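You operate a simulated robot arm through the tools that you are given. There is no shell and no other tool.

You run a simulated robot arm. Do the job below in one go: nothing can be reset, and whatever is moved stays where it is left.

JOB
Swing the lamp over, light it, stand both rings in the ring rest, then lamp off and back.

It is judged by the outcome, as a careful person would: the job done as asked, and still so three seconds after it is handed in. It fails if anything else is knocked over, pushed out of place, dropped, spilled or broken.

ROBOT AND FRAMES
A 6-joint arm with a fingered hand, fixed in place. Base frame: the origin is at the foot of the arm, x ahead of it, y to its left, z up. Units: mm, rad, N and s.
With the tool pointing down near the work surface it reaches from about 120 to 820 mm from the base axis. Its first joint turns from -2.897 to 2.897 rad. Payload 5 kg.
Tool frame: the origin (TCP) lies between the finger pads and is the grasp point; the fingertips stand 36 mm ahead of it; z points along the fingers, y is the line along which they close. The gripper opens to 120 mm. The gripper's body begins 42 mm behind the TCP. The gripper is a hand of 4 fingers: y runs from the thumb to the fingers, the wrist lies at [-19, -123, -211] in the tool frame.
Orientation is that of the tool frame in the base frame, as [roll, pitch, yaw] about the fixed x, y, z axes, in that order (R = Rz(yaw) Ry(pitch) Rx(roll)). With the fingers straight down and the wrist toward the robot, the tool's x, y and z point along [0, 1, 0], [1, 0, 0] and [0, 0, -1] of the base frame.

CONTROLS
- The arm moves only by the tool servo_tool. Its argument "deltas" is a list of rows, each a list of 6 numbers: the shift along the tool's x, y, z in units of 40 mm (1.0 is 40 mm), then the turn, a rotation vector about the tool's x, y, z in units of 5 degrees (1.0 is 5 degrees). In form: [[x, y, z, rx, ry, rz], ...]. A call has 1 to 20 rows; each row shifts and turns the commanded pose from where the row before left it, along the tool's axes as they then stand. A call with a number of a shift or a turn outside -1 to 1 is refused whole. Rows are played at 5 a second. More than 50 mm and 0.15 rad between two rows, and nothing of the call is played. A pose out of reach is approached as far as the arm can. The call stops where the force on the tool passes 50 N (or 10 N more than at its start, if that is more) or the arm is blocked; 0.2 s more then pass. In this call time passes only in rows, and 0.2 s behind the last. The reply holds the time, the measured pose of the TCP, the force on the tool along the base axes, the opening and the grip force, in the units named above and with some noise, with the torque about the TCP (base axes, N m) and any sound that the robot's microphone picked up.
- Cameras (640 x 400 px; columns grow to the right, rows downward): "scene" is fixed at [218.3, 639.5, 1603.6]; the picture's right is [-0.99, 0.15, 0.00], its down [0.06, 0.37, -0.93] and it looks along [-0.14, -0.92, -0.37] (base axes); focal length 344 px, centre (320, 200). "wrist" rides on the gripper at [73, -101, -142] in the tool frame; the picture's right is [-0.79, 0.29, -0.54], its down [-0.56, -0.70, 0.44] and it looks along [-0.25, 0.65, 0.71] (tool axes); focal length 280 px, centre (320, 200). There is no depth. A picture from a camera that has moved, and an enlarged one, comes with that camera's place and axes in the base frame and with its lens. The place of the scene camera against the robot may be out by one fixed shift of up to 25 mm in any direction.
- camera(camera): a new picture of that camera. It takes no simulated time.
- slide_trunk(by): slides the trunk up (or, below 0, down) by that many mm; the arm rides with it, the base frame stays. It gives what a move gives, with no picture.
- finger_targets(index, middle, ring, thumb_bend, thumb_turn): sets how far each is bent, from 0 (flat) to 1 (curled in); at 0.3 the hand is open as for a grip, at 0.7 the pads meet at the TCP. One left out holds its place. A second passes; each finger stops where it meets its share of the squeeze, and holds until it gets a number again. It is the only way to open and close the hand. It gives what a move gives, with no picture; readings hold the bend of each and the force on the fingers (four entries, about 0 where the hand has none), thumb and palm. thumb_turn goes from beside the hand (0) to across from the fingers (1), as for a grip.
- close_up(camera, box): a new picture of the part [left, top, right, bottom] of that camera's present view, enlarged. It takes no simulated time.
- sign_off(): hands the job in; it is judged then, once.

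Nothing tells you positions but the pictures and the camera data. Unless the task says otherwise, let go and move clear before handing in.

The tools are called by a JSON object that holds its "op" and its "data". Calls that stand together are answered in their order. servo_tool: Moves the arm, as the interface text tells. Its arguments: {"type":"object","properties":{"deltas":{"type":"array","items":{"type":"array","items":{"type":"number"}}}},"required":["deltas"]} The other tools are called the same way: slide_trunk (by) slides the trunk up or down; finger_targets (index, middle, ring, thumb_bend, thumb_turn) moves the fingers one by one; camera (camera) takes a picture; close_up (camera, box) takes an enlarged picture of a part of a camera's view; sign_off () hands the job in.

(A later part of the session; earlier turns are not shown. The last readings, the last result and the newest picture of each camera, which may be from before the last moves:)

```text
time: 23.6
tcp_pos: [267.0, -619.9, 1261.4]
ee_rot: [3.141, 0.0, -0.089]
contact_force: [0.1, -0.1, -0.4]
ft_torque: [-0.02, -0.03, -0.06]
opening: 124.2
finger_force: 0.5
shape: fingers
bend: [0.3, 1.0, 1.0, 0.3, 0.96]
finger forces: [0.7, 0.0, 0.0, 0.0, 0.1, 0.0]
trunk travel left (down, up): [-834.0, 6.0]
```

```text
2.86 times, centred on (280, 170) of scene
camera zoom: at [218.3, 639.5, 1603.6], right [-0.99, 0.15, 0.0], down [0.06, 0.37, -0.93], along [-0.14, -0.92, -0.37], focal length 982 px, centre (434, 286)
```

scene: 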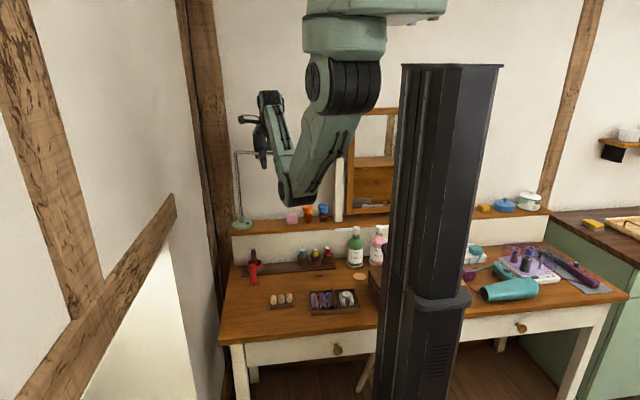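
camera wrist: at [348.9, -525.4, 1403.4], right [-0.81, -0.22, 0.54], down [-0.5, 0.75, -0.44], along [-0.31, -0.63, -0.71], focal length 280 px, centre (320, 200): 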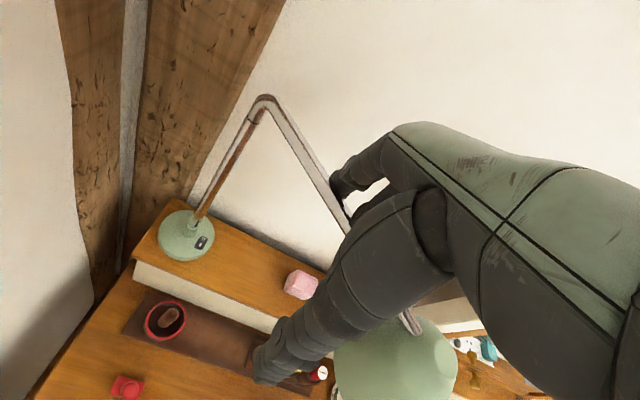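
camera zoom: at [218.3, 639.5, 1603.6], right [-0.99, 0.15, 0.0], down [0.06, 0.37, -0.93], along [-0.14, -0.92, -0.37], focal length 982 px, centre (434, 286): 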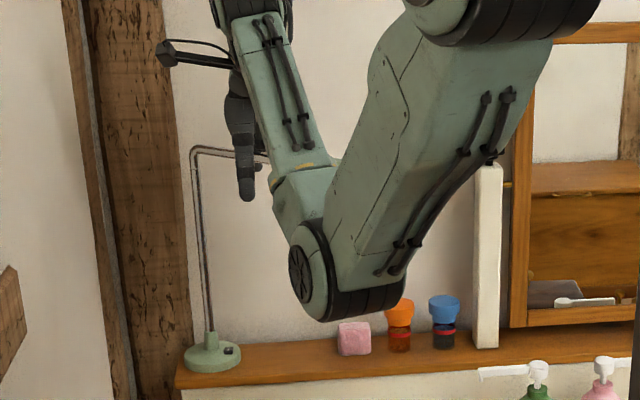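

Now only the index is touching and the force is under 1 N. I'll continue along the arc to bring the lamp head out over the working area.

{"op": "servo_tool", "data": {"deltas": [[0.069, -0.184, 0, 0, 0, 0], [0.085, -0.18, 0, 0, 0, 0], [0.245, -0.187, 0, 0, 0, 1], [0.1, -0.17, 0, 0, 0, 0]]}}

{"op": "servo_tool", "data": {"deltas": [[0.114, -0.162, 0, 0, 0, 0], [0.126, -0.149, 0, 0, 0, 0], [0.086, -0.086, 0, 0, 0, 0]]}}

{"op": "camera", "data": {"camera": "wrist"}}

{"op": "camera", "data": {"camera": "scene"}}

```text
time: 24.6
tcp_pos: [290.4, -593.0, 1261.4]
ee_rot: [-3.141, 0.001, -0.175]
contact_force: [-0.2, -1.3, 1.3]
ft_torque: [-0.01, -0.01, 0.01]
opening: 124.5
finger_force: 0.3
shape: fingers
bend: [0.3, 1.0, 1.0, 0.3, 0.96]
finger forces: [0.6, 0.0, 0.1, 0.0, 0.0, 0.1]
trunk travel left (down, up): [-834.0, 6.0]
```

```text
time: 25.4
tcp_pos: [305.1, -580.4, 1261.7]
ee_rot: [-3.141, -0.001, -0.175]
contact_force: [-0.7, -1.7, -0.3]
ft_torque: [-0.05, 0.01, -0.07]
opening: 124.7
finger_force: 0.3
shape: fingers
bend: [0.3, 1.0, 1.0, 0.3, 0.96]
finger forces: [0.8, 0.0, 0.1, 0.1, 0.0, 0.1]
trunk travel left (down, up): [-834.0, 6.0]
```

```text
taken
camera wrist: at [394.8, -493.2, 1403.5], right [-0.83, -0.15, 0.54], down [-0.43, 0.79, -0.44], along [-0.36, -0.6, -0.71], focal length 280 px, centre (320, 200)
```

wrist: 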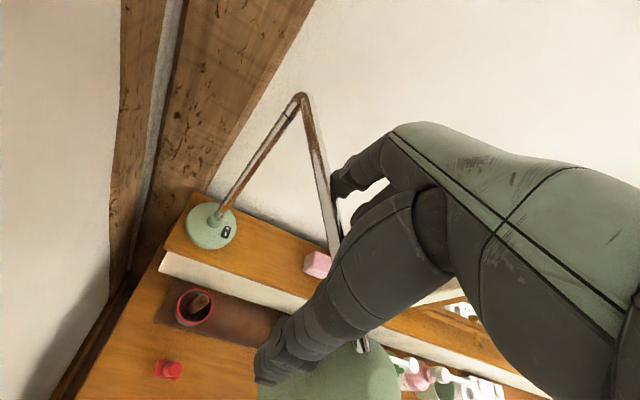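

```text
taken
```

scene: 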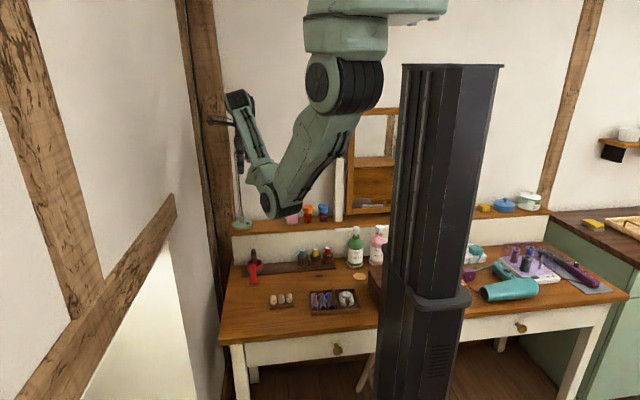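

The lamp arm now points at about 114°, with its head near (268, -525), right toward the ring rest. I'll back the index off the tube a little, lift out, and look at the switch.

{"op": "servo_tool", "data": {"deltas": [[-0.16, 0.1, 0, 0, 0, 0], [0, 0, -0.6, 0, 0, 0], [0, 0, -0.7, 0, 0, 0], [0, 0, -0.7, 0, 0, 0]]}}

{"op": "camera", "data": {"camera": "wrist"}}

{"op": "close_up", "data": {"camera": "scene", "box": [216, 90, 344, 240]}}

```text
time: 26.4
tcp_pos: [299.2, -586.4, 1337.6]
ee_rot: [3.138, 0.0, -0.174]
contact_force: [-0.4, 0.4, 0.1]
ft_torque: [0.0, 0.0, 0.01]
opening: 123.9
finger_force: 0.1
shape: fingers
bend: [0.3, 1.0, 1.0, 0.3, 0.96]
finger forces: [0.0, 0.1, 0.0, 0.0, 0.1, 0.0]
out of reach, approached as far as the arm can: row 4
trunk travel left (down, up): [-834.0, 6.0]
```

```text
taken
camera wrist: at [389.2, -497.8, 1480.5], right [-0.83, -0.15, 0.54], down [-0.43, 0.78, -0.45], along [-0.36, -0.6, -0.71], focal length 280 px, centre (320, 200)
```

wrist: 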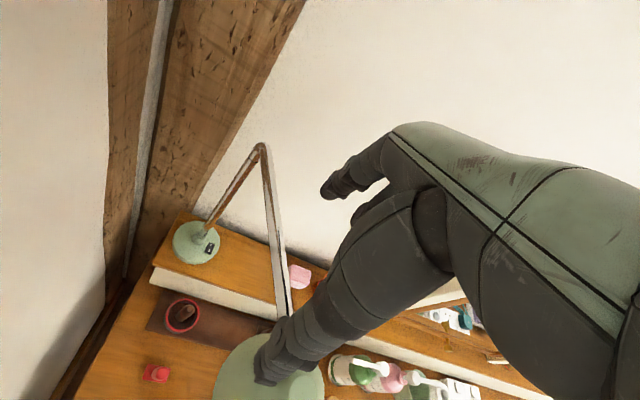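

```text
2.67 times, centred on (280, 165) of scene
camera zoom: at [218.3, 639.5, 1603.6], right [-0.99, 0.15, 0.0], down [0.06, 0.37, -0.93], along [-0.14, -0.92, -0.37], focal length 916 px, centre (427, 293)
```

zoom: 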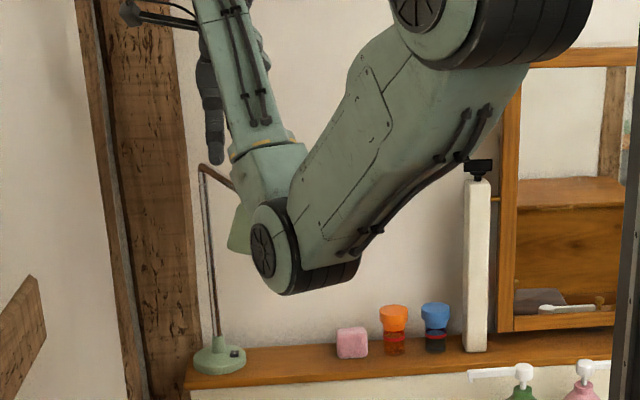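

{"op": "close_up", "data": {"camera": "wrist", "box": [164, 215, 244, 265]}}

{"op": "close_up", "data": {"camera": "scene", "box": [232, 208, 264, 232]}}

```text
8.00 times, centred on (204, 240) of wrist
camera zoom: at [389.2, -497.8, 1480.5], right [-0.83, -0.15, 0.54], down [-0.43, 0.78, -0.45], along [-0.36, -0.6, -0.71], focal length 2243 px, centre (1248, -120)
```

zoom: 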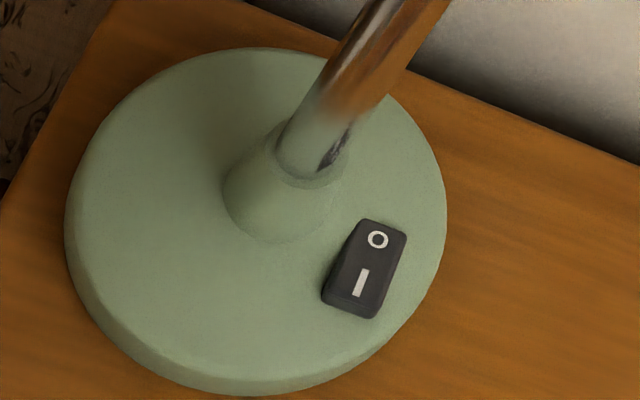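

```text
16.00 times, centred on (248, 220) of scene
camera zoom: at [218.3, 639.5, 1603.6], right [-0.99, 0.15, 0.0], down [0.06, 0.37, -0.93], along [-0.14, -0.92, -0.37], focal length 5498 px, centre (1472, -120)
```

zoom: 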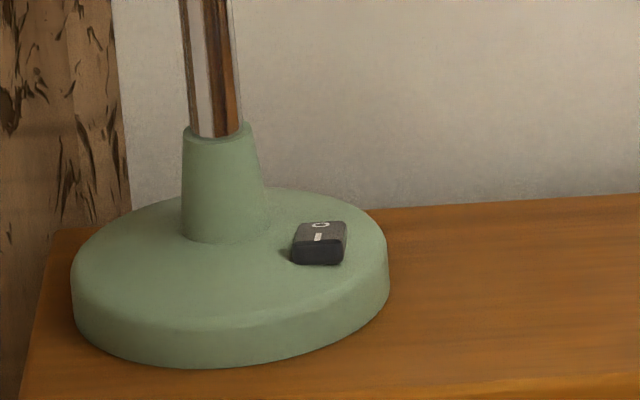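

The rocker switch is centred near (331, -718, 942): the "I" half is toward the robot and the "O" half is toward the wall, so pressing "I" turns it on. To get under the lamp arm safely I'll go round its free side: move to lower x, then down, then tilt the hand level.

{"op": "servo_tool", "data": {"deltas": [[-0.8, 0.2475, 0, 0, 0, 0], [-0.8, 0.2475, 0, 0, 0, 0], [-0.8, 0.2475, 0, 0, 0, 0], [-0.8, 0.2475, 0, 0, 0, 0], [-0.8, 0.2475, 0, 0, 0, 0], [-0.8, 0.2475, 0, 0, 0, 0]]}}

{"op": "servo_tool", "data": {"deltas": [[0, 0, 1, 0, 0, -1], [0, 0, 1, 0, 0, -1], [0, -0.7, 0.7, 0, 0, -1], [0, -0.7, 0.7, 0, 0, 0], [0, -0.7, 0.7, 0, 0, 0], [0, -0.7, 0.7, 0, 0, 0]]}}

{"op": "camera", "data": {"camera": "scene"}}

{"op": "camera", "data": {"camera": "wrist"}}

```text
time: 27.8
tcp_pos: [99.6, -611.7, 1334.4]
ee_rot: [3.141, -0.001, -0.173]
contact_force: [-0.7, -0.1, 0.8]
ft_torque: [0.02, 0.0, -0.02]
opening: 123.6
finger_force: 0.0
shape: fingers
bend: [0.3, 1.0, 1.0, 0.3, 0.96]
finger forces: [0.1, 0.0, 0.0, 0.1, 0.1, 0.1]
out of reach, approached as far as the arm can: row 2
trunk travel left (down, up): [-834.0, 6.0]
```

```text
time: 29.2
tcp_pos: [93.8, -500.3, 1145.2]
ee_rot: [3.14, 0.0, 0.086]
contact_force: [0.1, 0.8, 0.1]
ft_torque: [-0.01, -0.02, 0.02]
opening: 123.8
finger_force: 0.0
shape: fingers
bend: [0.3, 1.0, 1.0, 0.3, 0.96]
finger forces: [0.0, 0.0, 0.0, 0.0, 0.1, 0.0]
trunk travel left (down, up): [-834.0, 6.0]
```

```text
taken
```

scene: 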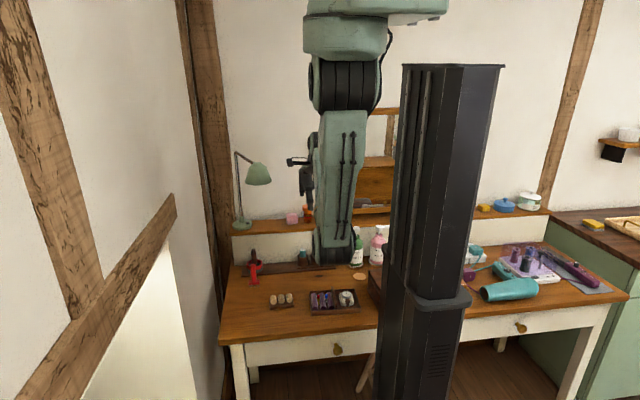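

```text
taken
camera wrist: at [157.7, -392.9, 1286.7], right [-0.76, -0.35, 0.54], down [-0.62, 0.65, -0.45], along [-0.19, -0.68, -0.71], focal length 280 px, centre (320, 200)
```

wrist: 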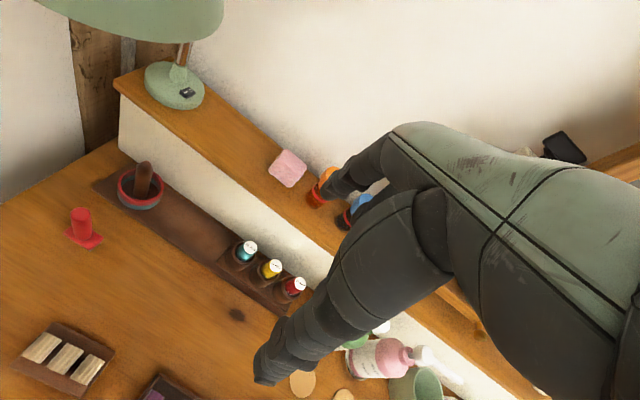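

The lamp is over the working area and stays put. Next I'll curl the thumb in, tilt the hand about 30° and lower on the free side, ready to pass below the lamp arm to the switch.

{"op": "finger_targets", "data": {"thumb_bend": 1.0}}

{"op": "servo_tool", "data": {"deltas": [[0, 0, 0.6, -1, 0, 0], [0, -0.05, 0.6, -1, 0, 0], [0, -0.1, 0.59, -1, 0, 0], [0, -0.156, 0.58, -1, 0, 0], [0, -0.2, 0.56, -1, 0, 0], [0, -0.25, 0.54, -1, 0, 0]]}}

{"op": "camera", "data": {"camera": "wrist"}}

{"op": "camera", "data": {"camera": "scene"}}

```text
time: 30.2
tcp_pos: [95.2, -503.1, 1144.4]
ee_rot: [3.14, 0.0, 0.087]
contact_force: [0.8, 0.1, 0.4]
ft_torque: [0.02, -0.02, -0.01]
opening: 33.8
finger_force: 0.0
shape: fingers
bend: [0.3, 1.0, 1.0, 0.97, 1.0]
finger forces: [0.1, 0.1, 0.0, 0.0, 0.0, 0.0]
trunk travel left (down, up): [-834.0, 6.0]
```

```text
time: 31.6
tcp_pos: [92.7, -503.0, 1000.1]
ee_rot: [2.615, 0.001, 0.087]
contact_force: [0.1, 0.1, -0.5]
ft_torque: [-0.01, 0.02, -0.01]
opening: 34.0
finger_force: 0.0
shape: fingers
bend: [0.29, 1.0, 1.0, 0.97, 1.0]
finger forces: [0.0, 0.1, 0.0, 0.0, 0.0, 0.0]
trunk travel left (down, up): [-834.0, 6.0]
```

```text
taken
camera wrist: at [152.7, -337.6, 1072.2], right [-0.79, -0.05, 0.61], down [-0.59, 0.33, -0.73], along [-0.17, -0.94, -0.29], focal length 280 px, centre (320, 200)
```

wrist: 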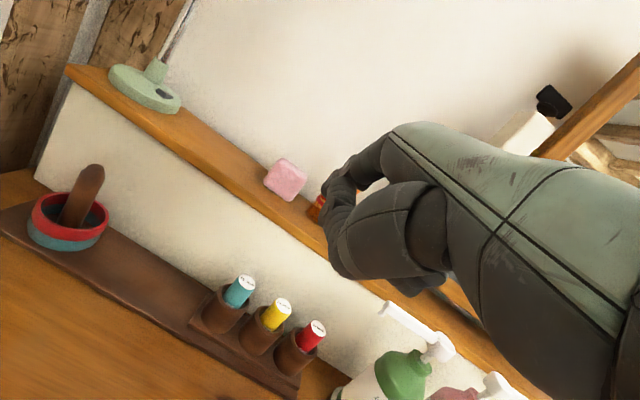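

```text
taken
```

scene: 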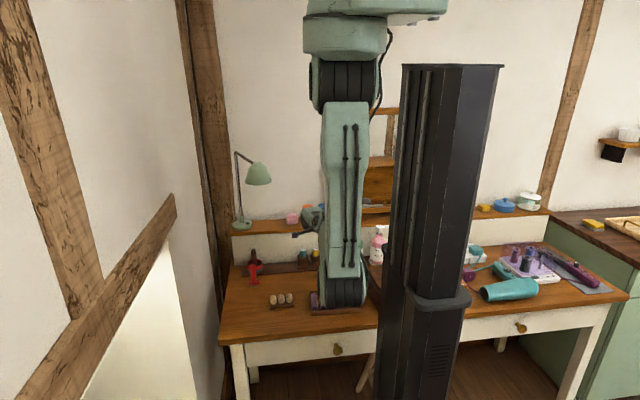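

{"op": "servo_tool", "data": {"deltas": [[0.744, 0.367, 0.212, 0, 0, 0], [0.744, 0.367, 0.212, 0, 0, 0], [0.744, 0.367, 0.212, 0, 0, 0], [0.744, 0.367, 0.212, 0, 0, 0], [0.744, 0.367, 0.212, 0, 0, 0], [0.744, 0.367, 0.212, 0, 0, 0], [0.744, 0.367, 0.212, 0, 0, 0]]}}

{"op": "camera", "data": {"camera": "wrist"}}

{"op": "close_up", "data": {"camera": "scene", "box": [216, 140, 344, 240]}}

```text
time: 33.2
tcp_pos: [314.3, -602.7, 997.7]
ee_rot: [2.617, 0.0, 0.086]
contact_force: [-0.7, -0.4, -0.7]
ft_torque: [-0.01, 0.01, -0.01]
opening: 34.1
finger_force: 0.0
shape: fingers
bend: [0.29, 1.0, 1.0, 0.97, 1.0]
finger forces: [0.0, 0.0, 0.1, 0.0, 0.1, 0.1]
trunk travel left (down, up): [-834.0, 6.0]
```

```text
taken
camera wrist: at [372.1, -438.3, 1071.3], right [-0.79, -0.05, 0.61], down [-0.59, 0.34, -0.73], along [-0.17, -0.94, -0.29], focal length 280 px, centre (320, 200)
```

wrist: 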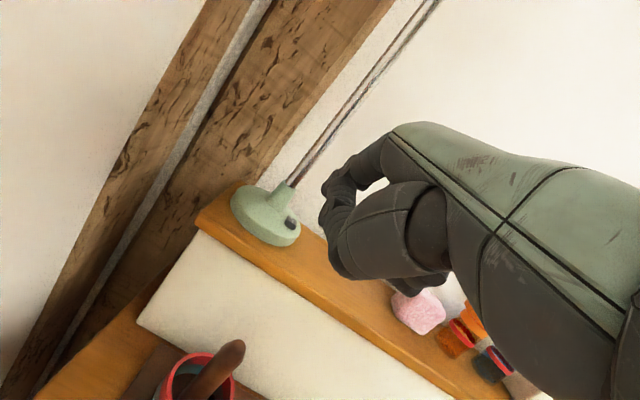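

```text
4.00 times, centred on (280, 190) of scene
camera zoom: at [218.3, 639.5, 1603.6], right [-0.99, 0.15, 0.0], down [0.06, 0.37, -0.93], along [-0.14, -0.92, -0.37], focal length 1374 px, centre (480, 240)
```

zoom: 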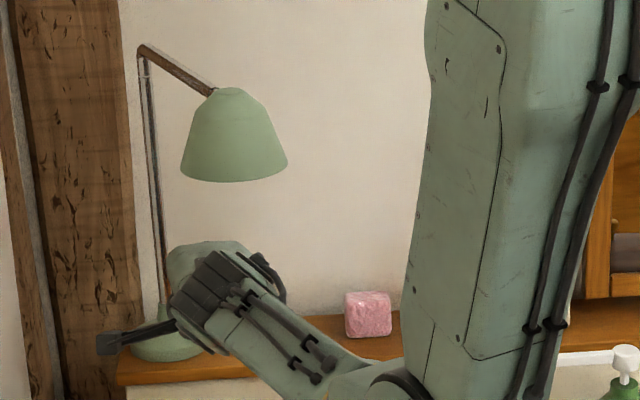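

{"op": "close_up", "data": {"camera": "wrist", "box": [220, 130, 380, 280]}}

```text
2.67 times, centred on (300, 205) of wrist
camera zoom: at [372.1, -438.3, 1071.3], right [-0.79, -0.05, 0.61], down [-0.59, 0.34, -0.73], along [-0.17, -0.94, -0.29], focal length 748 px, centre (373, 187)
```

zoom: 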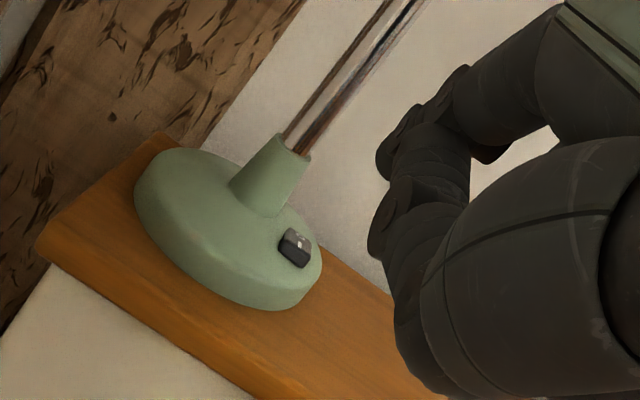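

{"op": "finger_targets", "data": {"index": 0.38}}

{"op": "close_up", "data": {"camera": "wrist", "box": [220, 130, 380, 280]}}

{"op": "close_up", "data": {"camera": "scene", "box": [232, 190, 296, 230]}}

```text
time: 34.2
tcp_pos: [312.2, -602.8, 1000.6]
ee_rot: [2.62, 0.001, 0.086]
contact_force: [-0.2, 0.5, -0.4]
ft_torque: [0.04, 0.0, 0.0]
opening: 31.6
finger_force: 0.1
shape: fingers
bend: [0.33, 1.0, 1.0, 0.97, 1.0]
finger forces: [0.0, 0.0, 0.1, 0.1, 0.1, 0.1]
trunk travel left (down, up): [-834.0, 6.0]
```

```text
2.67 times, centred on (300, 205) of wrist
camera zoom: at [370.9, -437.4, 1072.1], right [-0.79, -0.05, 0.61], down [-0.59, 0.33, -0.73], along [-0.17, -0.94, -0.29], focal length 748 px, centre (373, 187)
```

zoom: 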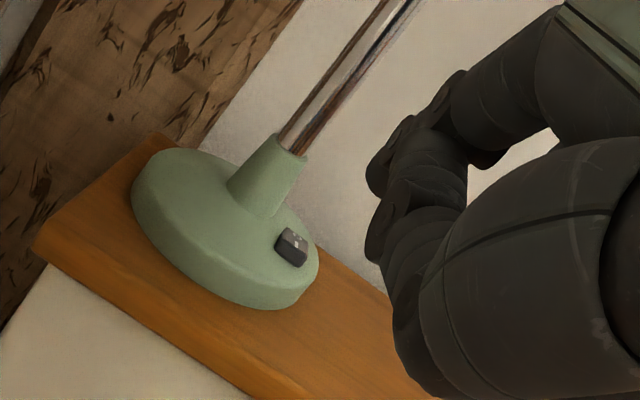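

```text
10.00 times, centred on (264, 210) of scene
camera zoom: at [218.3, 639.5, 1603.6], right [-0.99, 0.15, 0.0], down [0.06, 0.37, -0.93], along [-0.14, -0.92, -0.37], focal length 3436 px, centre (880, 100)
```

zoom: 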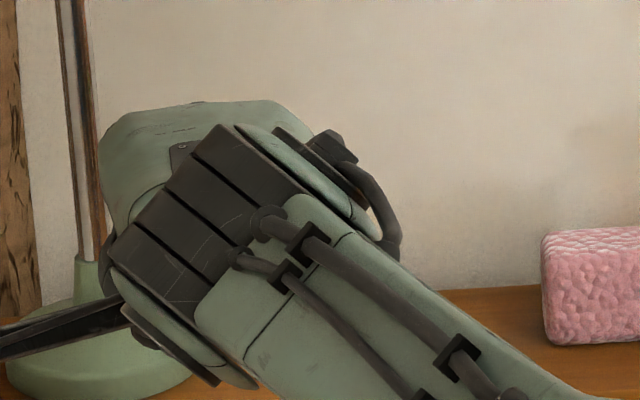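

{"op": "servo_tool", "data": {"deltas": [[0, 0.41, 0.24, 0, 0, 0], [0, 0.41, 0.24, 0, 0, 0], [0, -0.25, 0.433, 0, 0, 0]]}}

{"op": "close_up", "data": {"camera": "wrist", "box": [220, 130, 380, 280]}}

{"op": "close_up", "data": {"camera": "scene", "box": [226, 190, 290, 240]}}

```text
time: 35.0
tcp_pos: [316.1, -640.3, 980.1]
ee_rot: [2.617, -0.002, 0.087]
contact_force: [-0.6, -0.9, 0.2]
ft_torque: [0.0, 0.01, -0.02]
opening: 31.6
finger_force: 0.2
shape: fingers
bend: [0.33, 1.0, 1.0, 0.97, 1.0]
finger forces: [0.0, 0.1, 0.0, 0.0, 0.0, 0.0]
trunk travel left (down, up): [-834.0, 6.0]
```

```text
2.67 times, centred on (300, 205) of wrist
camera zoom: at [374.6, -475.1, 1052.5], right [-0.79, -0.05, 0.61], down [-0.59, 0.33, -0.73], along [-0.17, -0.94, -0.29], focal length 748 px, centre (373, 187)
```

zoom: 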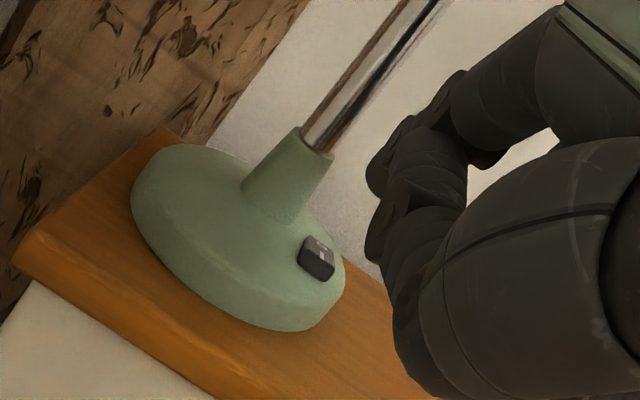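

```text
8.00 times, centred on (258, 215) of scene
camera zoom: at [218.3, 639.5, 1603.6], right [-0.99, 0.15, 0.0], down [0.06, 0.37, -0.93], along [-0.14, -0.92, -0.37], focal length 2749 px, centre (816, 80)
```

zoom: 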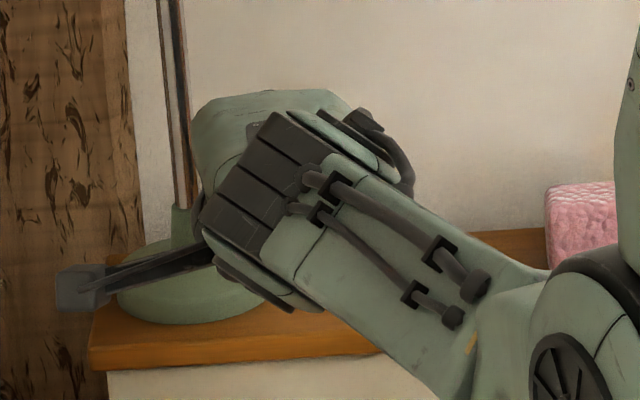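

{"op": "servo_tool", "data": {"deltas": [[-0.125, 0, 0, 0, 0, 0], [0, -0.175, 0.303, 0, 0, 0], [0, -0.15, 0.26, 0, 0, 0]]}}

{"op": "close_up", "data": {"camera": "wrist", "box": [240, 150, 368, 250]}}

```text
time: 35.8
tcp_pos: [310.7, -640.9, 952.9]
ee_rot: [2.618, 0.0, 0.087]
contact_force: [-0.4, 0.1, -0.1]
ft_torque: [0.02, 0.0, 0.03]
opening: 31.8
finger_force: 0.1
shape: fingers
bend: [0.33, 1.0, 1.0, 0.97, 1.0]
finger forces: [0.0, 0.0, 0.0, 0.0, 0.0, 0.0]
trunk travel left (down, up): [-834.0, 6.0]
```

```text
4.00 times, centred on (304, 200) of wrist
camera zoom: at [369.1, -475.9, 1026.1], right [-0.79, -0.05, 0.61], down [-0.59, 0.33, -0.73], along [-0.17, -0.94, -0.29], focal length 1122 px, centre (384, 200)
```

zoom: 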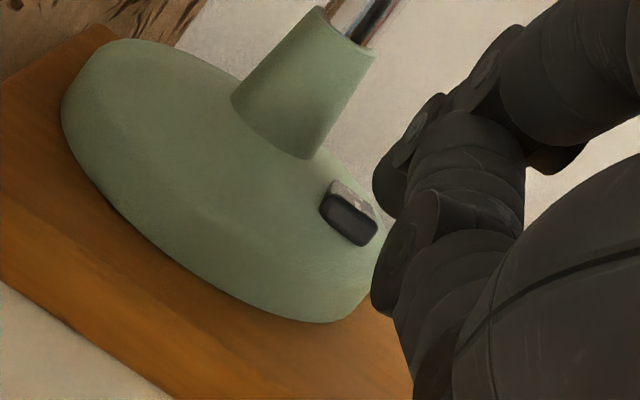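

{"op": "servo_tool", "data": {"deltas": [[0, -0.05, 0.087, 0, 0, 0], [0, -0.025, 0.043, 0, 0, 0]]}}

{"op": "close_up", "data": {"camera": "wrist", "box": [240, 150, 368, 250]}}

```text
time: 36.4
tcp_pos: [310.2, -640.7, 949.0]
ee_rot: [2.617, 0.0, 0.088]
contact_force: [-0.3, 0.9, 2.0]
ft_torque: [-0.11, -0.01, 0.01]
opening: 31.7
finger_force: 0.2
shape: fingers
bend: [0.33, 1.0, 1.0, 0.97, 1.0]
finger forces: [1.4, 0.0, 0.0, 0.1, 0.0, 0.0]
trunk travel left (down, up): [-834.0, 6.0]
```

```text
4.00 times, centred on (304, 200) of wrist
camera zoom: at [368.9, -475.8, 1020.5], right [-0.79, -0.05, 0.61], down [-0.59, 0.33, -0.73], along [-0.17, -0.94, -0.29], focal length 1122 px, centre (384, 200)
```

zoom: 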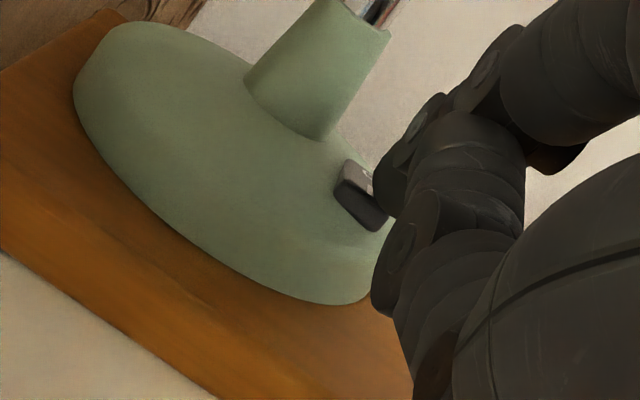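

{"op": "servo_tool", "data": {"deltas": [[0, -0.025, 0.043, 0, 0, 0], [0, -0.025, 0.043, 0, 0, 0]]}}

{"op": "close_up", "data": {"camera": "wrist", "box": [240, 150, 368, 250]}}

{"op": "camera", "data": {"camera": "scene"}}

```text
time: 37.0
tcp_pos: [310.3, -641.6, 945.5]
ee_rot: [2.617, 0.001, 0.087]
contact_force: [-0.1, 0.1, 3.8]
ft_torque: [-0.19, -0.05, 0.01]
opening: 31.6
finger_force: 1.6
shape: fingers
bend: [0.33, 1.0, 1.0, 0.97, 1.0]
finger forces: [2.8, 0.0, 0.0, 0.0, 0.0, 0.0]
trunk travel left (down, up): [-834.0, 6.0]
heard: click
```

```text
4.00 times, centred on (304, 200) of wrist
camera zoom: at [369.0, -475.7, 1017.4], right [-0.79, -0.05, 0.61], down [-0.59, 0.33, -0.73], along [-0.17, -0.94, -0.29], focal length 1122 px, centre (384, 200)
```

zoom: 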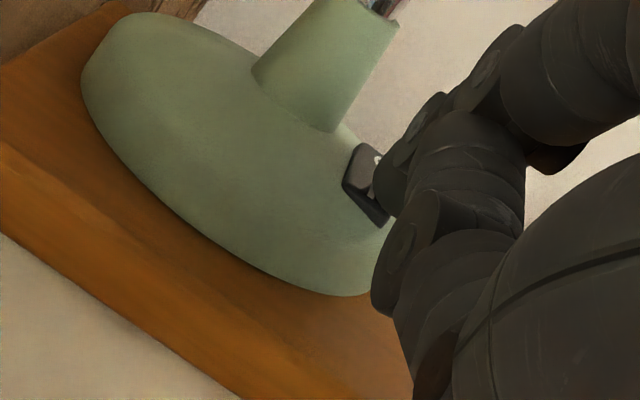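

```text
taken
```

scene: 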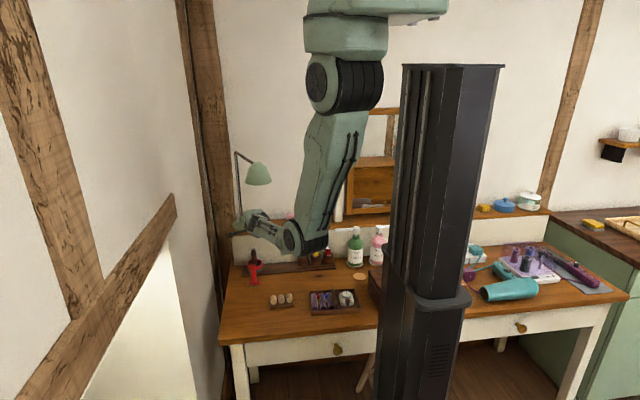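

A click sounded. I'll raise off the switch and check that the rocker sits on "I" and the lamp is lit.

{"op": "servo_tool", "data": {"deltas": [[0, 0.2, -0.346, 0, 0, 0], [0, 0.2, -0.346, 0, 0, 0], [0, 0.2, -0.346, 0, 0, 0]]}}

{"op": "close_up", "data": {"camera": "wrist", "box": [220, 130, 380, 280]}}

{"op": "close_up", "data": {"camera": "scene", "box": [226, 140, 306, 240]}}

```text
time: 37.8
tcp_pos: [309.6, -639.5, 992.9]
ee_rot: [2.618, 0.001, 0.087]
contact_force: [0.1, 0.8, 0.7]
ft_torque: [-0.04, 0.01, -0.04]
opening: 31.4
finger_force: 0.0
shape: fingers
bend: [0.33, 1.0, 1.0, 0.97, 1.0]
finger forces: [0.1, 0.0, 0.1, 0.1, 0.1, 0.0]
trunk travel left (down, up): [-834.0, 6.0]
```

```text
2.67 times, centred on (300, 205) of wrist
camera zoom: at [368.4, -475.9, 1064.5], right [-0.79, -0.05, 0.61], down [-0.59, 0.34, -0.73], along [-0.17, -0.94, -0.29], focal length 748 px, centre (373, 187)
```

zoom: 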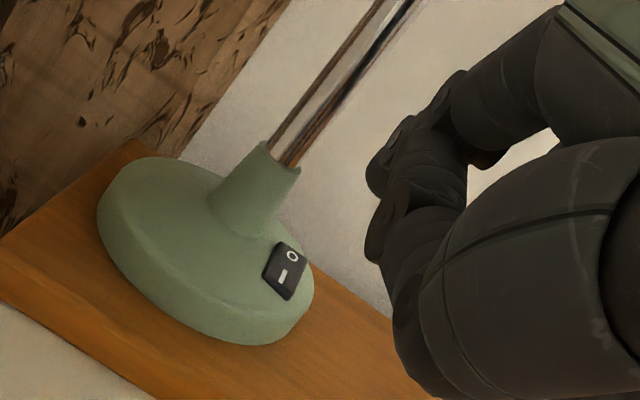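

```text
4.00 times, centred on (266, 190) of scene
camera zoom: at [218.3, 639.5, 1603.6], right [-0.99, 0.15, 0.0], down [0.06, 0.37, -0.93], along [-0.14, -0.92, -0.37], focal length 1374 px, centre (536, 240)
```

zoom: 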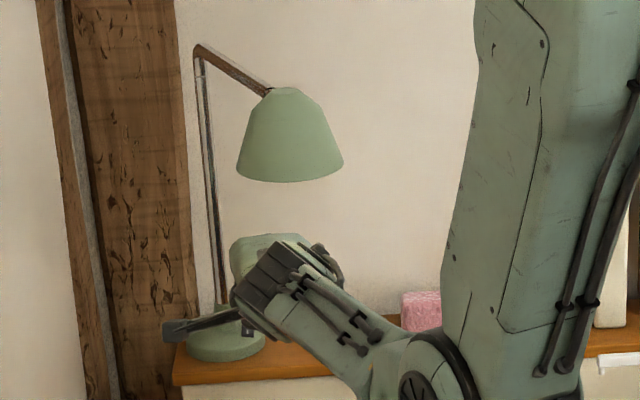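

The rocker now rests on "I", so the lamp is on. Next I'll back out under the lamp, straighten the hand and go look at the rings.

{"op": "servo_tool", "data": {"deltas": [[-0.744, -0.367, -0.212, 0, 0, 0], [-0.744, -0.367, -0.212, 0, 0, 0], [-0.744, -0.367, -0.212, 0, 0, 0], [-0.744, -0.367, -0.212, 0, 0, 0], [-0.744, -0.367, -0.212, 0, 0, 0], [-0.744, -0.367, -0.212, 0, 0, 0], [-0.744, -0.367, -0.212, 0, 0, 0]]}}

{"op": "servo_tool", "data": {"deltas": [[0, -0.8, -0.4, 1, 0, 0], [0, -0.8, -0.3, 1, 0, 0], [0, -0.8, -0.2, 1, 0, 0], [0, -0.8, -0.1, 1, 0, 0], [0, -0.8, 0, 1, 0, 0], [0, 0, 0, 1, 0, 0]]}}

{"op": "finger_targets", "data": {"index": 0.3, "middle": 0.3, "ring": 0.3, "thumb_bend": 0.3, "thumb_turn": 0.98}}

{"op": "camera", "data": {"camera": "wrist"}}

{"op": "camera", "data": {"camera": "scene"}}

```text
time: 39.4
tcp_pos: [90.4, -540.0, 992.2]
ee_rot: [2.616, -0.002, 0.088]
contact_force: [-0.1, -0.3, 0.1]
ft_torque: [-0.01, -0.03, 0.01]
opening: 31.7
finger_force: 0.0
shape: fingers
bend: [0.33, 1.0, 1.0, 0.97, 1.0]
finger forces: [0.0, 0.1, 0.0, 0.0, 0.0, 0.0]
trunk travel left (down, up): [-834.0, 6.0]
```

```text
time: 40.8
tcp_pos: [76.8, -375.1, 972.6]
ee_rot: [-3.14, 0.0, 0.086]
contact_force: [0.6, -0.3, -0.2]
ft_torque: [0.05, -0.01, 0.0]
opening: 31.7
finger_force: 0.0
shape: fingers
bend: [0.33, 1.0, 1.0, 0.97, 1.0]
finger forces: [0.1, 0.0, 0.0, 0.1, 0.1, 0.1]
trunk travel left (down, up): [-834.0, 6.0]
```

```text
time: 41.8
tcp_pos: [76.7, -375.2, 973.4]
ee_rot: [3.139, -0.001, 0.086]
contact_force: [0.4, -0.7, 0.1]
ft_torque: [0.0, -0.03, 0.0]
opening: 123.4
finger_force: 0.1
shape: fingers
bend: [0.3, 0.3, 0.3, 0.3, 0.96]
finger forces: [0.0, 0.0, 0.0, 0.0, 0.0, 0.0]
trunk travel left (down, up): [-834.0, 6.0]
```

```text
taken
camera wrist: at [141.3, -267.5, 1115.5], right [-0.76, -0.36, 0.54], down [-0.62, 0.65, -0.44], along [-0.19, -0.67, -0.71], focal length 280 px, centre (320, 200)
```

wrist: 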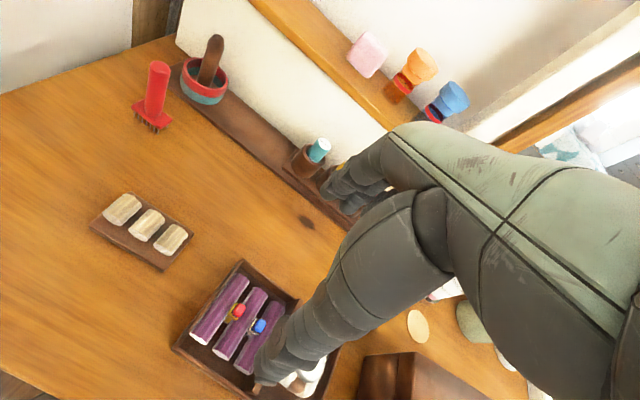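

```text
taken
```

scene: 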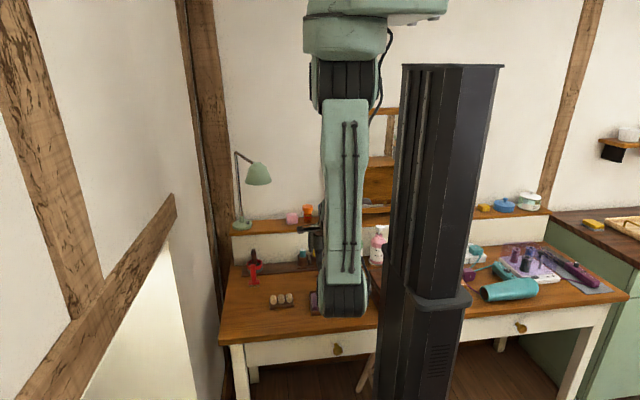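

The table is visibly brighter, so the lamp is lit. I'll look closely at the tray and the rest.

{"op": "close_up", "data": {"camera": "wrist", "box": [160, 250, 320, 400]}}

{"op": "close_up", "data": {"camera": "wrist", "box": [80, 180, 208, 280]}}

```text
2.67 times, centred on (240, 325) of wrist
camera zoom: at [141.3, -267.5, 1115.5], right [-0.76, -0.36, 0.54], down [-0.62, 0.65, -0.44], along [-0.19, -0.67, -0.71], focal length 748 px, centre (533, -133)
```

zoom: 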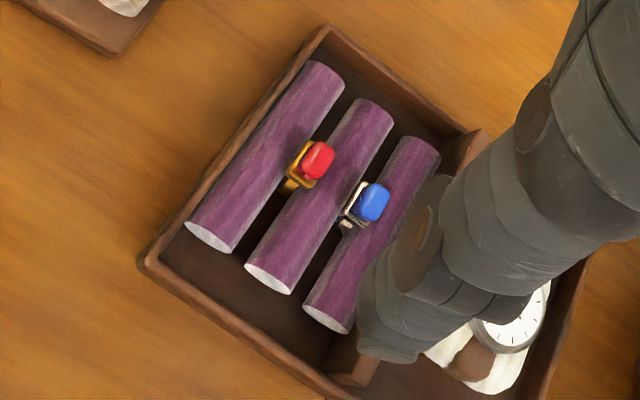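

```text
4.00 times, centred on (144, 230) of wrist
camera zoom: at [141.3, -267.5, 1115.5], right [-0.76, -0.36, 0.54], down [-0.62, 0.65, -0.44], along [-0.19, -0.67, -0.71], focal length 1122 px, centre (1024, 80)
```

zoom: 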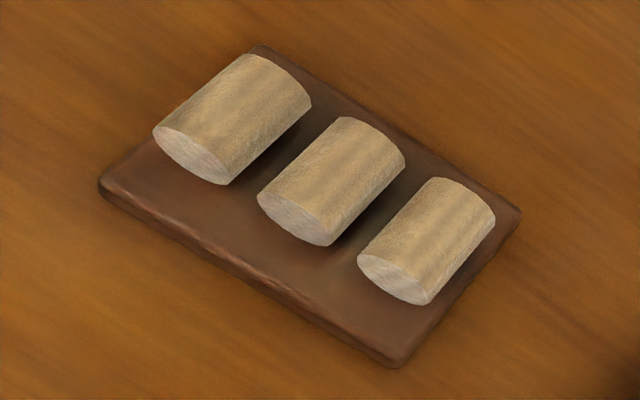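

{"op": "close_up", "data": {"camera": "wrist", "box": [240, 110, 480, 270]}}

{"op": "close_up", "data": {"camera": "wrist", "box": [230, 250, 390, 390]}}

```text
2.50 times, centred on (360, 190) of wrist
camera zoom: at [141.3, -267.5, 1115.5], right [-0.76, -0.36, 0.54], down [-0.62, 0.65, -0.44], along [-0.19, -0.67, -0.71], focal length 701 px, centre (220, 225)
```

zoom: 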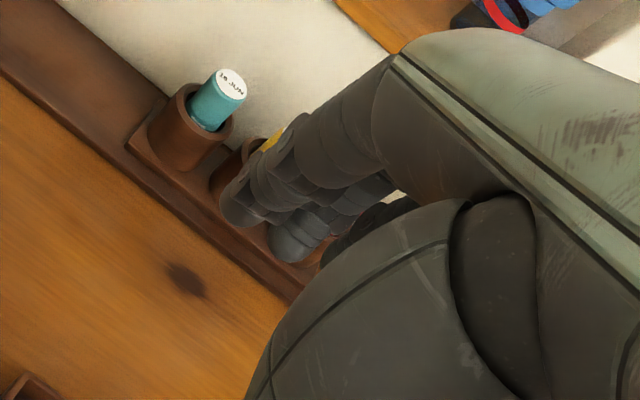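

```text
2.86 times, centred on (310, 320) of wrist
camera zoom: at [141.3, -267.5, 1115.5], right [-0.76, -0.36, 0.54], down [-0.62, 0.65, -0.44], along [-0.19, -0.67, -0.71], focal length 801 px, centre (349, -143)
```

zoom: 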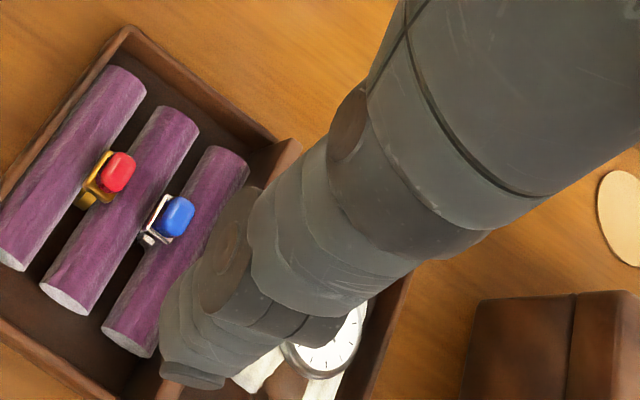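

The index and thumb meet near the tool centre, so I'll pinch with those two and keep middle and ring curled away. I'll check that pinch shape here in free air first.

{"op": "finger_targets", "data": {"index": 0.6, "middle": 1.0, "ring": 1.0, "thumb_bend": 0.6}}

{"op": "camera", "data": {"camera": "wrist"}}

{"op": "close_up", "data": {"camera": "wrist", "box": [260, 190, 420, 310]}}

```text
time: 42.8
tcp_pos: [78.4, -374.4, 972.9]
ee_rot: [-3.14, 0.002, 0.087]
contact_force: [0.3, -0.1, 0.3]
ft_torque: [0.0, -0.02, -0.02]
opening: 34.9
finger_force: 0.1
shape: fingers
bend: [0.6, 1.0, 1.0, 0.6, 0.99]
finger forces: [0.1, 0.0, 0.1, 0.0, 0.0, 0.0]
trunk travel left (down, up): [-834.0, 6.0]
```

```text
taken
camera wrist: at [141.3, -267.5, 1115.5], right [-0.76, -0.36, 0.54], down [-0.62, 0.65, -0.44], along [-0.19, -0.67, -0.71], focal length 280 px, centre (320, 200)
```

wrist: 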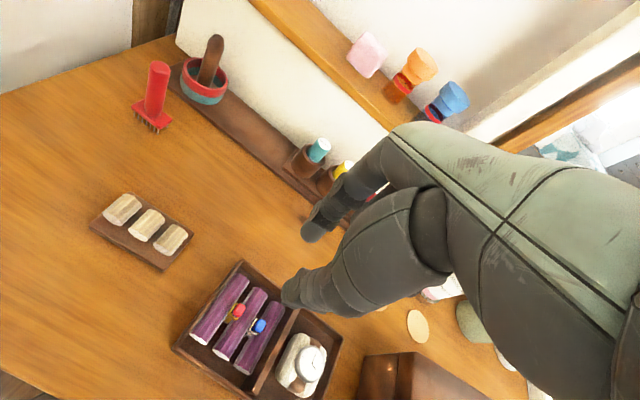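

```text
3.33 times, centred on (340, 250) of wrist
camera zoom: at [141.3, -267.5, 1115.5], right [-0.76, -0.36, 0.54], down [-0.62, 0.65, -0.44], along [-0.19, -0.67, -0.71], focal length 935 px, centre (253, 33)
```

zoom: 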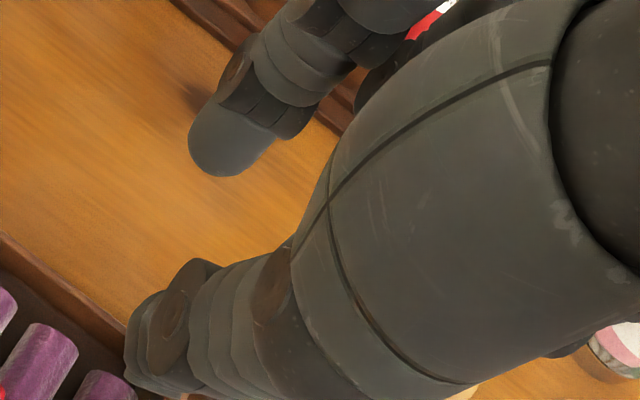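

The pinch closes near tool x 8 with the tips about 36-40 mm ahead. I'll move above the red ring at about (76, -361), line the pinch up with the rolls, and look again.

{"op": "servo_tool", "data": {"deltas": [[-0.2, -0.36, 0.9, 0, 0, 0.75], [0, 0, 0.9, 0, 0, 0.75]]}}

{"op": "finger_targets", "data": {"index": 0.5, "thumb_bend": 0.5}}

{"op": "camera", "data": {"camera": "wrist"}}

{"op": "close_up", "data": {"camera": "wrist", "box": [200, 200, 360, 320]}}

```text
time: 43.4
tcp_pos: [68.4, -363.0, 901.2]
ee_rot: [3.139, 0.001, -0.045]
contact_force: [-0.6, -0.1, 0.1]
ft_torque: [0.01, -0.03, 0.01]
opening: 34.6
finger_force: 0.1
shape: fingers
bend: [0.6, 1.0, 1.0, 0.6, 0.99]
finger forces: [0.1, 0.0, 0.0, 0.1, 0.0, 0.0]
trunk travel left (down, up): [-834.0, 6.0]
```

```text
time: 44.4
tcp_pos: [66.6, -363.0, 901.7]
ee_rot: [3.141, -0.001, -0.042]
contact_force: [-0.6, -0.2, -0.3]
ft_torque: [-0.02, 0.01, -0.01]
opening: 63.7
finger_force: 0.0
shape: fingers
bend: [0.5, 1.0, 1.0, 0.5, 0.98]
finger forces: [0.0, 0.1, 0.0, 0.1, 0.0, 0.1]
trunk travel left (down, up): [-834.0, 6.0]
```

```text
taken
camera wrist: at [145.2, -264.0, 1043.6], right [-0.8, -0.25, 0.54], down [-0.53, 0.72, -0.44], along [-0.28, -0.64, -0.71], focal length 280 px, centre (320, 200)
```

wrist: 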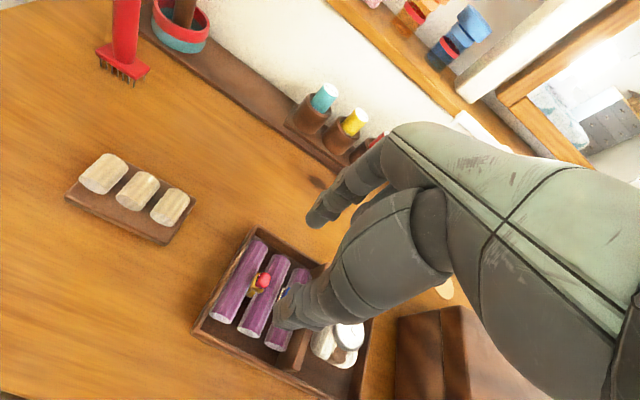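

```text
3.33 times, centred on (280, 260) of wrist
camera zoom: at [145.2, -264.0, 1043.6], right [-0.8, -0.25, 0.54], down [-0.53, 0.72, -0.44], along [-0.28, -0.64, -0.71], focal length 935 px, centre (453, 0)
```

zoom: 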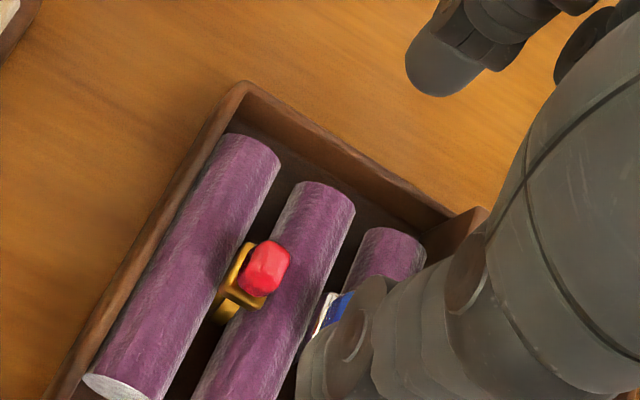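

The gem triangulates to about (74.5, -364, 795), only 1-2 mm off the pinch line. I'll narrow the pinch and lower to just above it for another look.

{"op": "finger_targets", "data": {"index": 0.6, "thumb_bend": 0.6}}

{"op": "servo_tool", "data": {"deltas": [[0, 0.05, 0.7, 0, 0, 0], [0, 0, 0.6, 0, 0, 0]]}}

{"op": "camera", "data": {"camera": "wrist"}}

{"op": "close_up", "data": {"camera": "wrist", "box": [230, 200, 358, 300]}}

{"op": "close_up", "data": {"camera": "scene", "box": [290, 260, 370, 320]}}

```text
time: 45.4
tcp_pos: [68.5, -361.1, 901.5]
ee_rot: [-3.141, 0.001, -0.044]
contact_force: [0.0, -0.1, 0.1]
ft_torque: [0.04, -0.03, -0.01]
opening: 34.8
finger_force: 0.0
shape: fingers
bend: [0.6, 1.0, 1.0, 0.6, 0.99]
finger forces: [0.0, 0.1, 0.0, 0.1, 0.0, 0.0]
trunk travel left (down, up): [-834.0, 6.0]
```

```text
time: 46.0
tcp_pos: [68.7, -365.3, 850.7]
ee_rot: [3.141, -0.001, -0.043]
contact_force: [0.2, -0.6, 0.3]
ft_torque: [-0.02, 0.03, 0.0]
opening: 34.5
finger_force: 0.1
shape: fingers
bend: [0.6, 1.0, 1.0, 0.6, 0.99]
finger forces: [0.0, 0.1, 0.0, 0.1, 0.1, 0.0]
trunk travel left (down, up): [-834.0, 6.0]
```

```text
taken
camera wrist: at [145.5, -266.8, 992.2], right [-0.8, -0.25, 0.54], down [-0.53, 0.72, -0.44], along [-0.28, -0.64, -0.71], focal length 280 px, centre (320, 200)
```

wrist: 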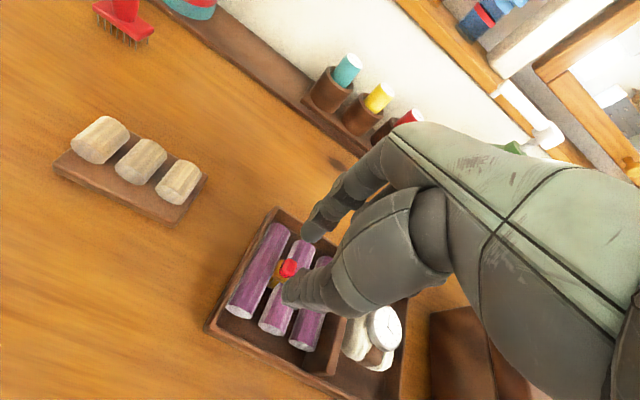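

```text
4.00 times, centred on (294, 250) of wrist
camera zoom: at [145.5, -266.8, 992.2], right [-0.8, -0.25, 0.54], down [-0.53, 0.72, -0.44], along [-0.28, -0.64, -0.71], focal length 1122 px, centre (424, 0)
```

zoom: 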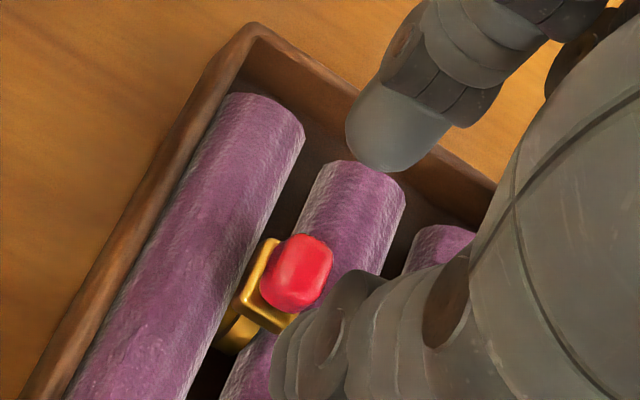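

```text
6.67 times, centred on (330, 290) of scene
camera zoom: at [218.3, 639.5, 1603.6], right [-0.99, 0.15, 0.0], down [0.06, 0.37, -0.93], along [-0.14, -0.92, -0.37], focal length 2291 px, centre (253, -400)
```

zoom: 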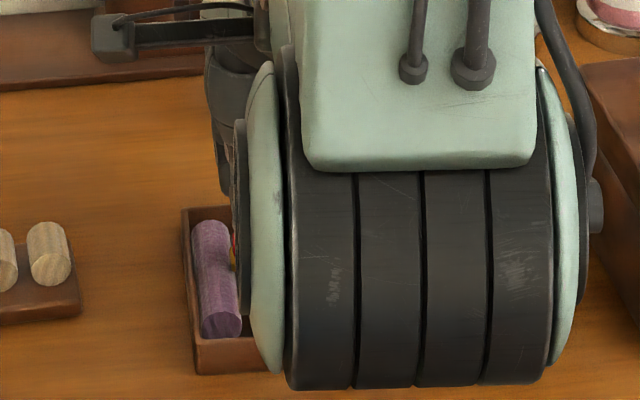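

{"op": "servo_tool", "data": {"deltas": [[0, 0, 0.2, 0, 0, 0], [0, 0, 0.17, 0, 0, 0]]}}

{"op": "close_up", "data": {"camera": "wrist", "box": [230, 200, 358, 300]}}

```text
time: 46.6
tcp_pos: [68.4, -364.7, 834.4]
ee_rot: [3.139, 0.001, -0.043]
contact_force: [0.1, -1.1, -0.6]
ft_torque: [-0.03, 0.0, 0.02]
opening: 34.8
finger_force: 0.1
shape: fingers
bend: [0.6, 1.0, 1.0, 0.6, 0.99]
finger forces: [0.0, 0.0, 0.0, 0.0, 0.0, 0.0]
trunk travel left (down, up): [-834.0, 6.0]
```

```text
4.00 times, centred on (294, 250) of wrist
camera zoom: at [145.2, -266.3, 977.0], right [-0.8, -0.25, 0.54], down [-0.53, 0.72, -0.44], along [-0.28, -0.64, -0.71], focal length 1122 px, centre (424, 0)
```

zoom: 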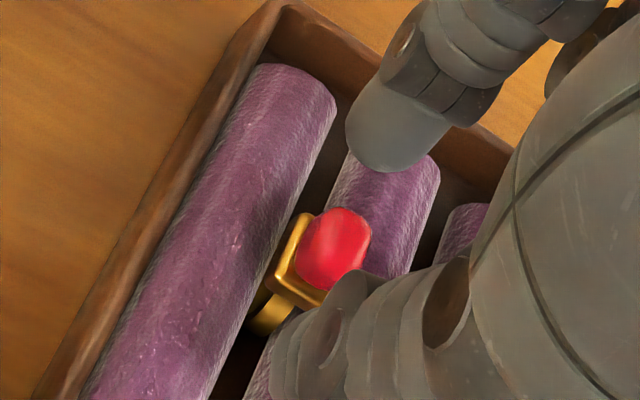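

{"op": "servo_tool", "data": {"deltas": [[0, 0, 0.08, 0, 0, 0], [0, 0, 0.07, 0, 0, 0]]}}

{"op": "close_up", "data": {"camera": "wrist", "box": [230, 200, 358, 300]}}

```text
time: 47.2
tcp_pos: [68.6, -364.8, 829.5]
ee_rot: [3.14, 0.0, -0.044]
contact_force: [0.4, 0.1, -0.3]
ft_torque: [-0.01, -0.03, 0.0]
opening: 34.8
finger_force: 0.1
shape: fingers
bend: [0.6, 1.0, 1.0, 0.6, 0.99]
finger forces: [0.1, 0.0, 0.0, 0.0, 0.0, 0.0]
trunk travel left (down, up): [-834.0, 6.0]
```

```text
4.00 times, centred on (294, 250) of wrist
camera zoom: at [145.5, -266.2, 971.2], right [-0.8, -0.25, 0.54], down [-0.53, 0.72, -0.44], along [-0.28, -0.64, -0.71], focal length 1122 px, centre (424, 0)
```

zoom: 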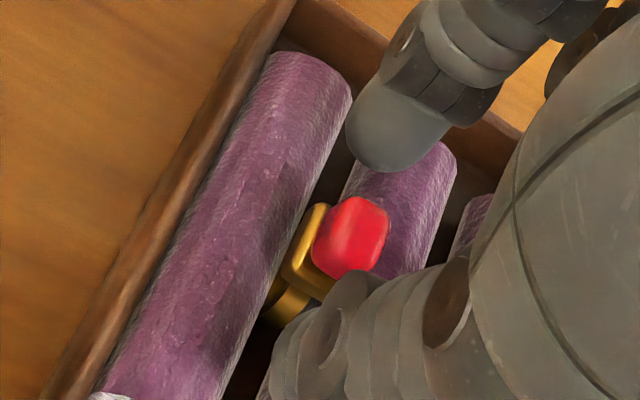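

{"op": "servo_tool", "data": {"deltas": [[0, 0, 0.05, 0, 0, 0], [0, 0, 0.05, 0, 0, 0]]}}

{"op": "close_up", "data": {"camera": "wrist", "box": [230, 200, 358, 300]}}

```text
time: 47.8
tcp_pos: [68.9, -364.0, 825.7]
ee_rot: [3.141, 0.001, -0.045]
contact_force: [0.3, -0.4, 0.7]
ft_torque: [0.02, 0.0, -0.03]
opening: 34.4
finger_force: 0.0
shape: fingers
bend: [0.6, 1.0, 1.0, 0.6, 0.99]
finger forces: [0.1, 0.0, 0.0, 0.0, 0.1, 0.0]
trunk travel left (down, up): [-834.0, 6.0]
```

```text
4.00 times, centred on (294, 250) of wrist
camera zoom: at [145.3, -266.2, 967.4], right [-0.8, -0.25, 0.54], down [-0.53, 0.72, -0.44], along [-0.28, -0.64, -0.71], focal length 1122 px, centre (424, 0)
```

zoom: 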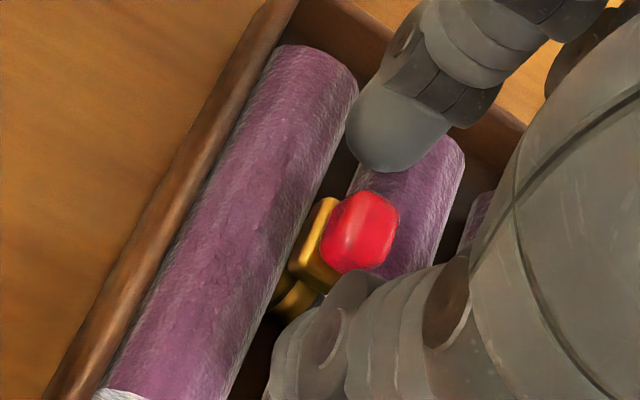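

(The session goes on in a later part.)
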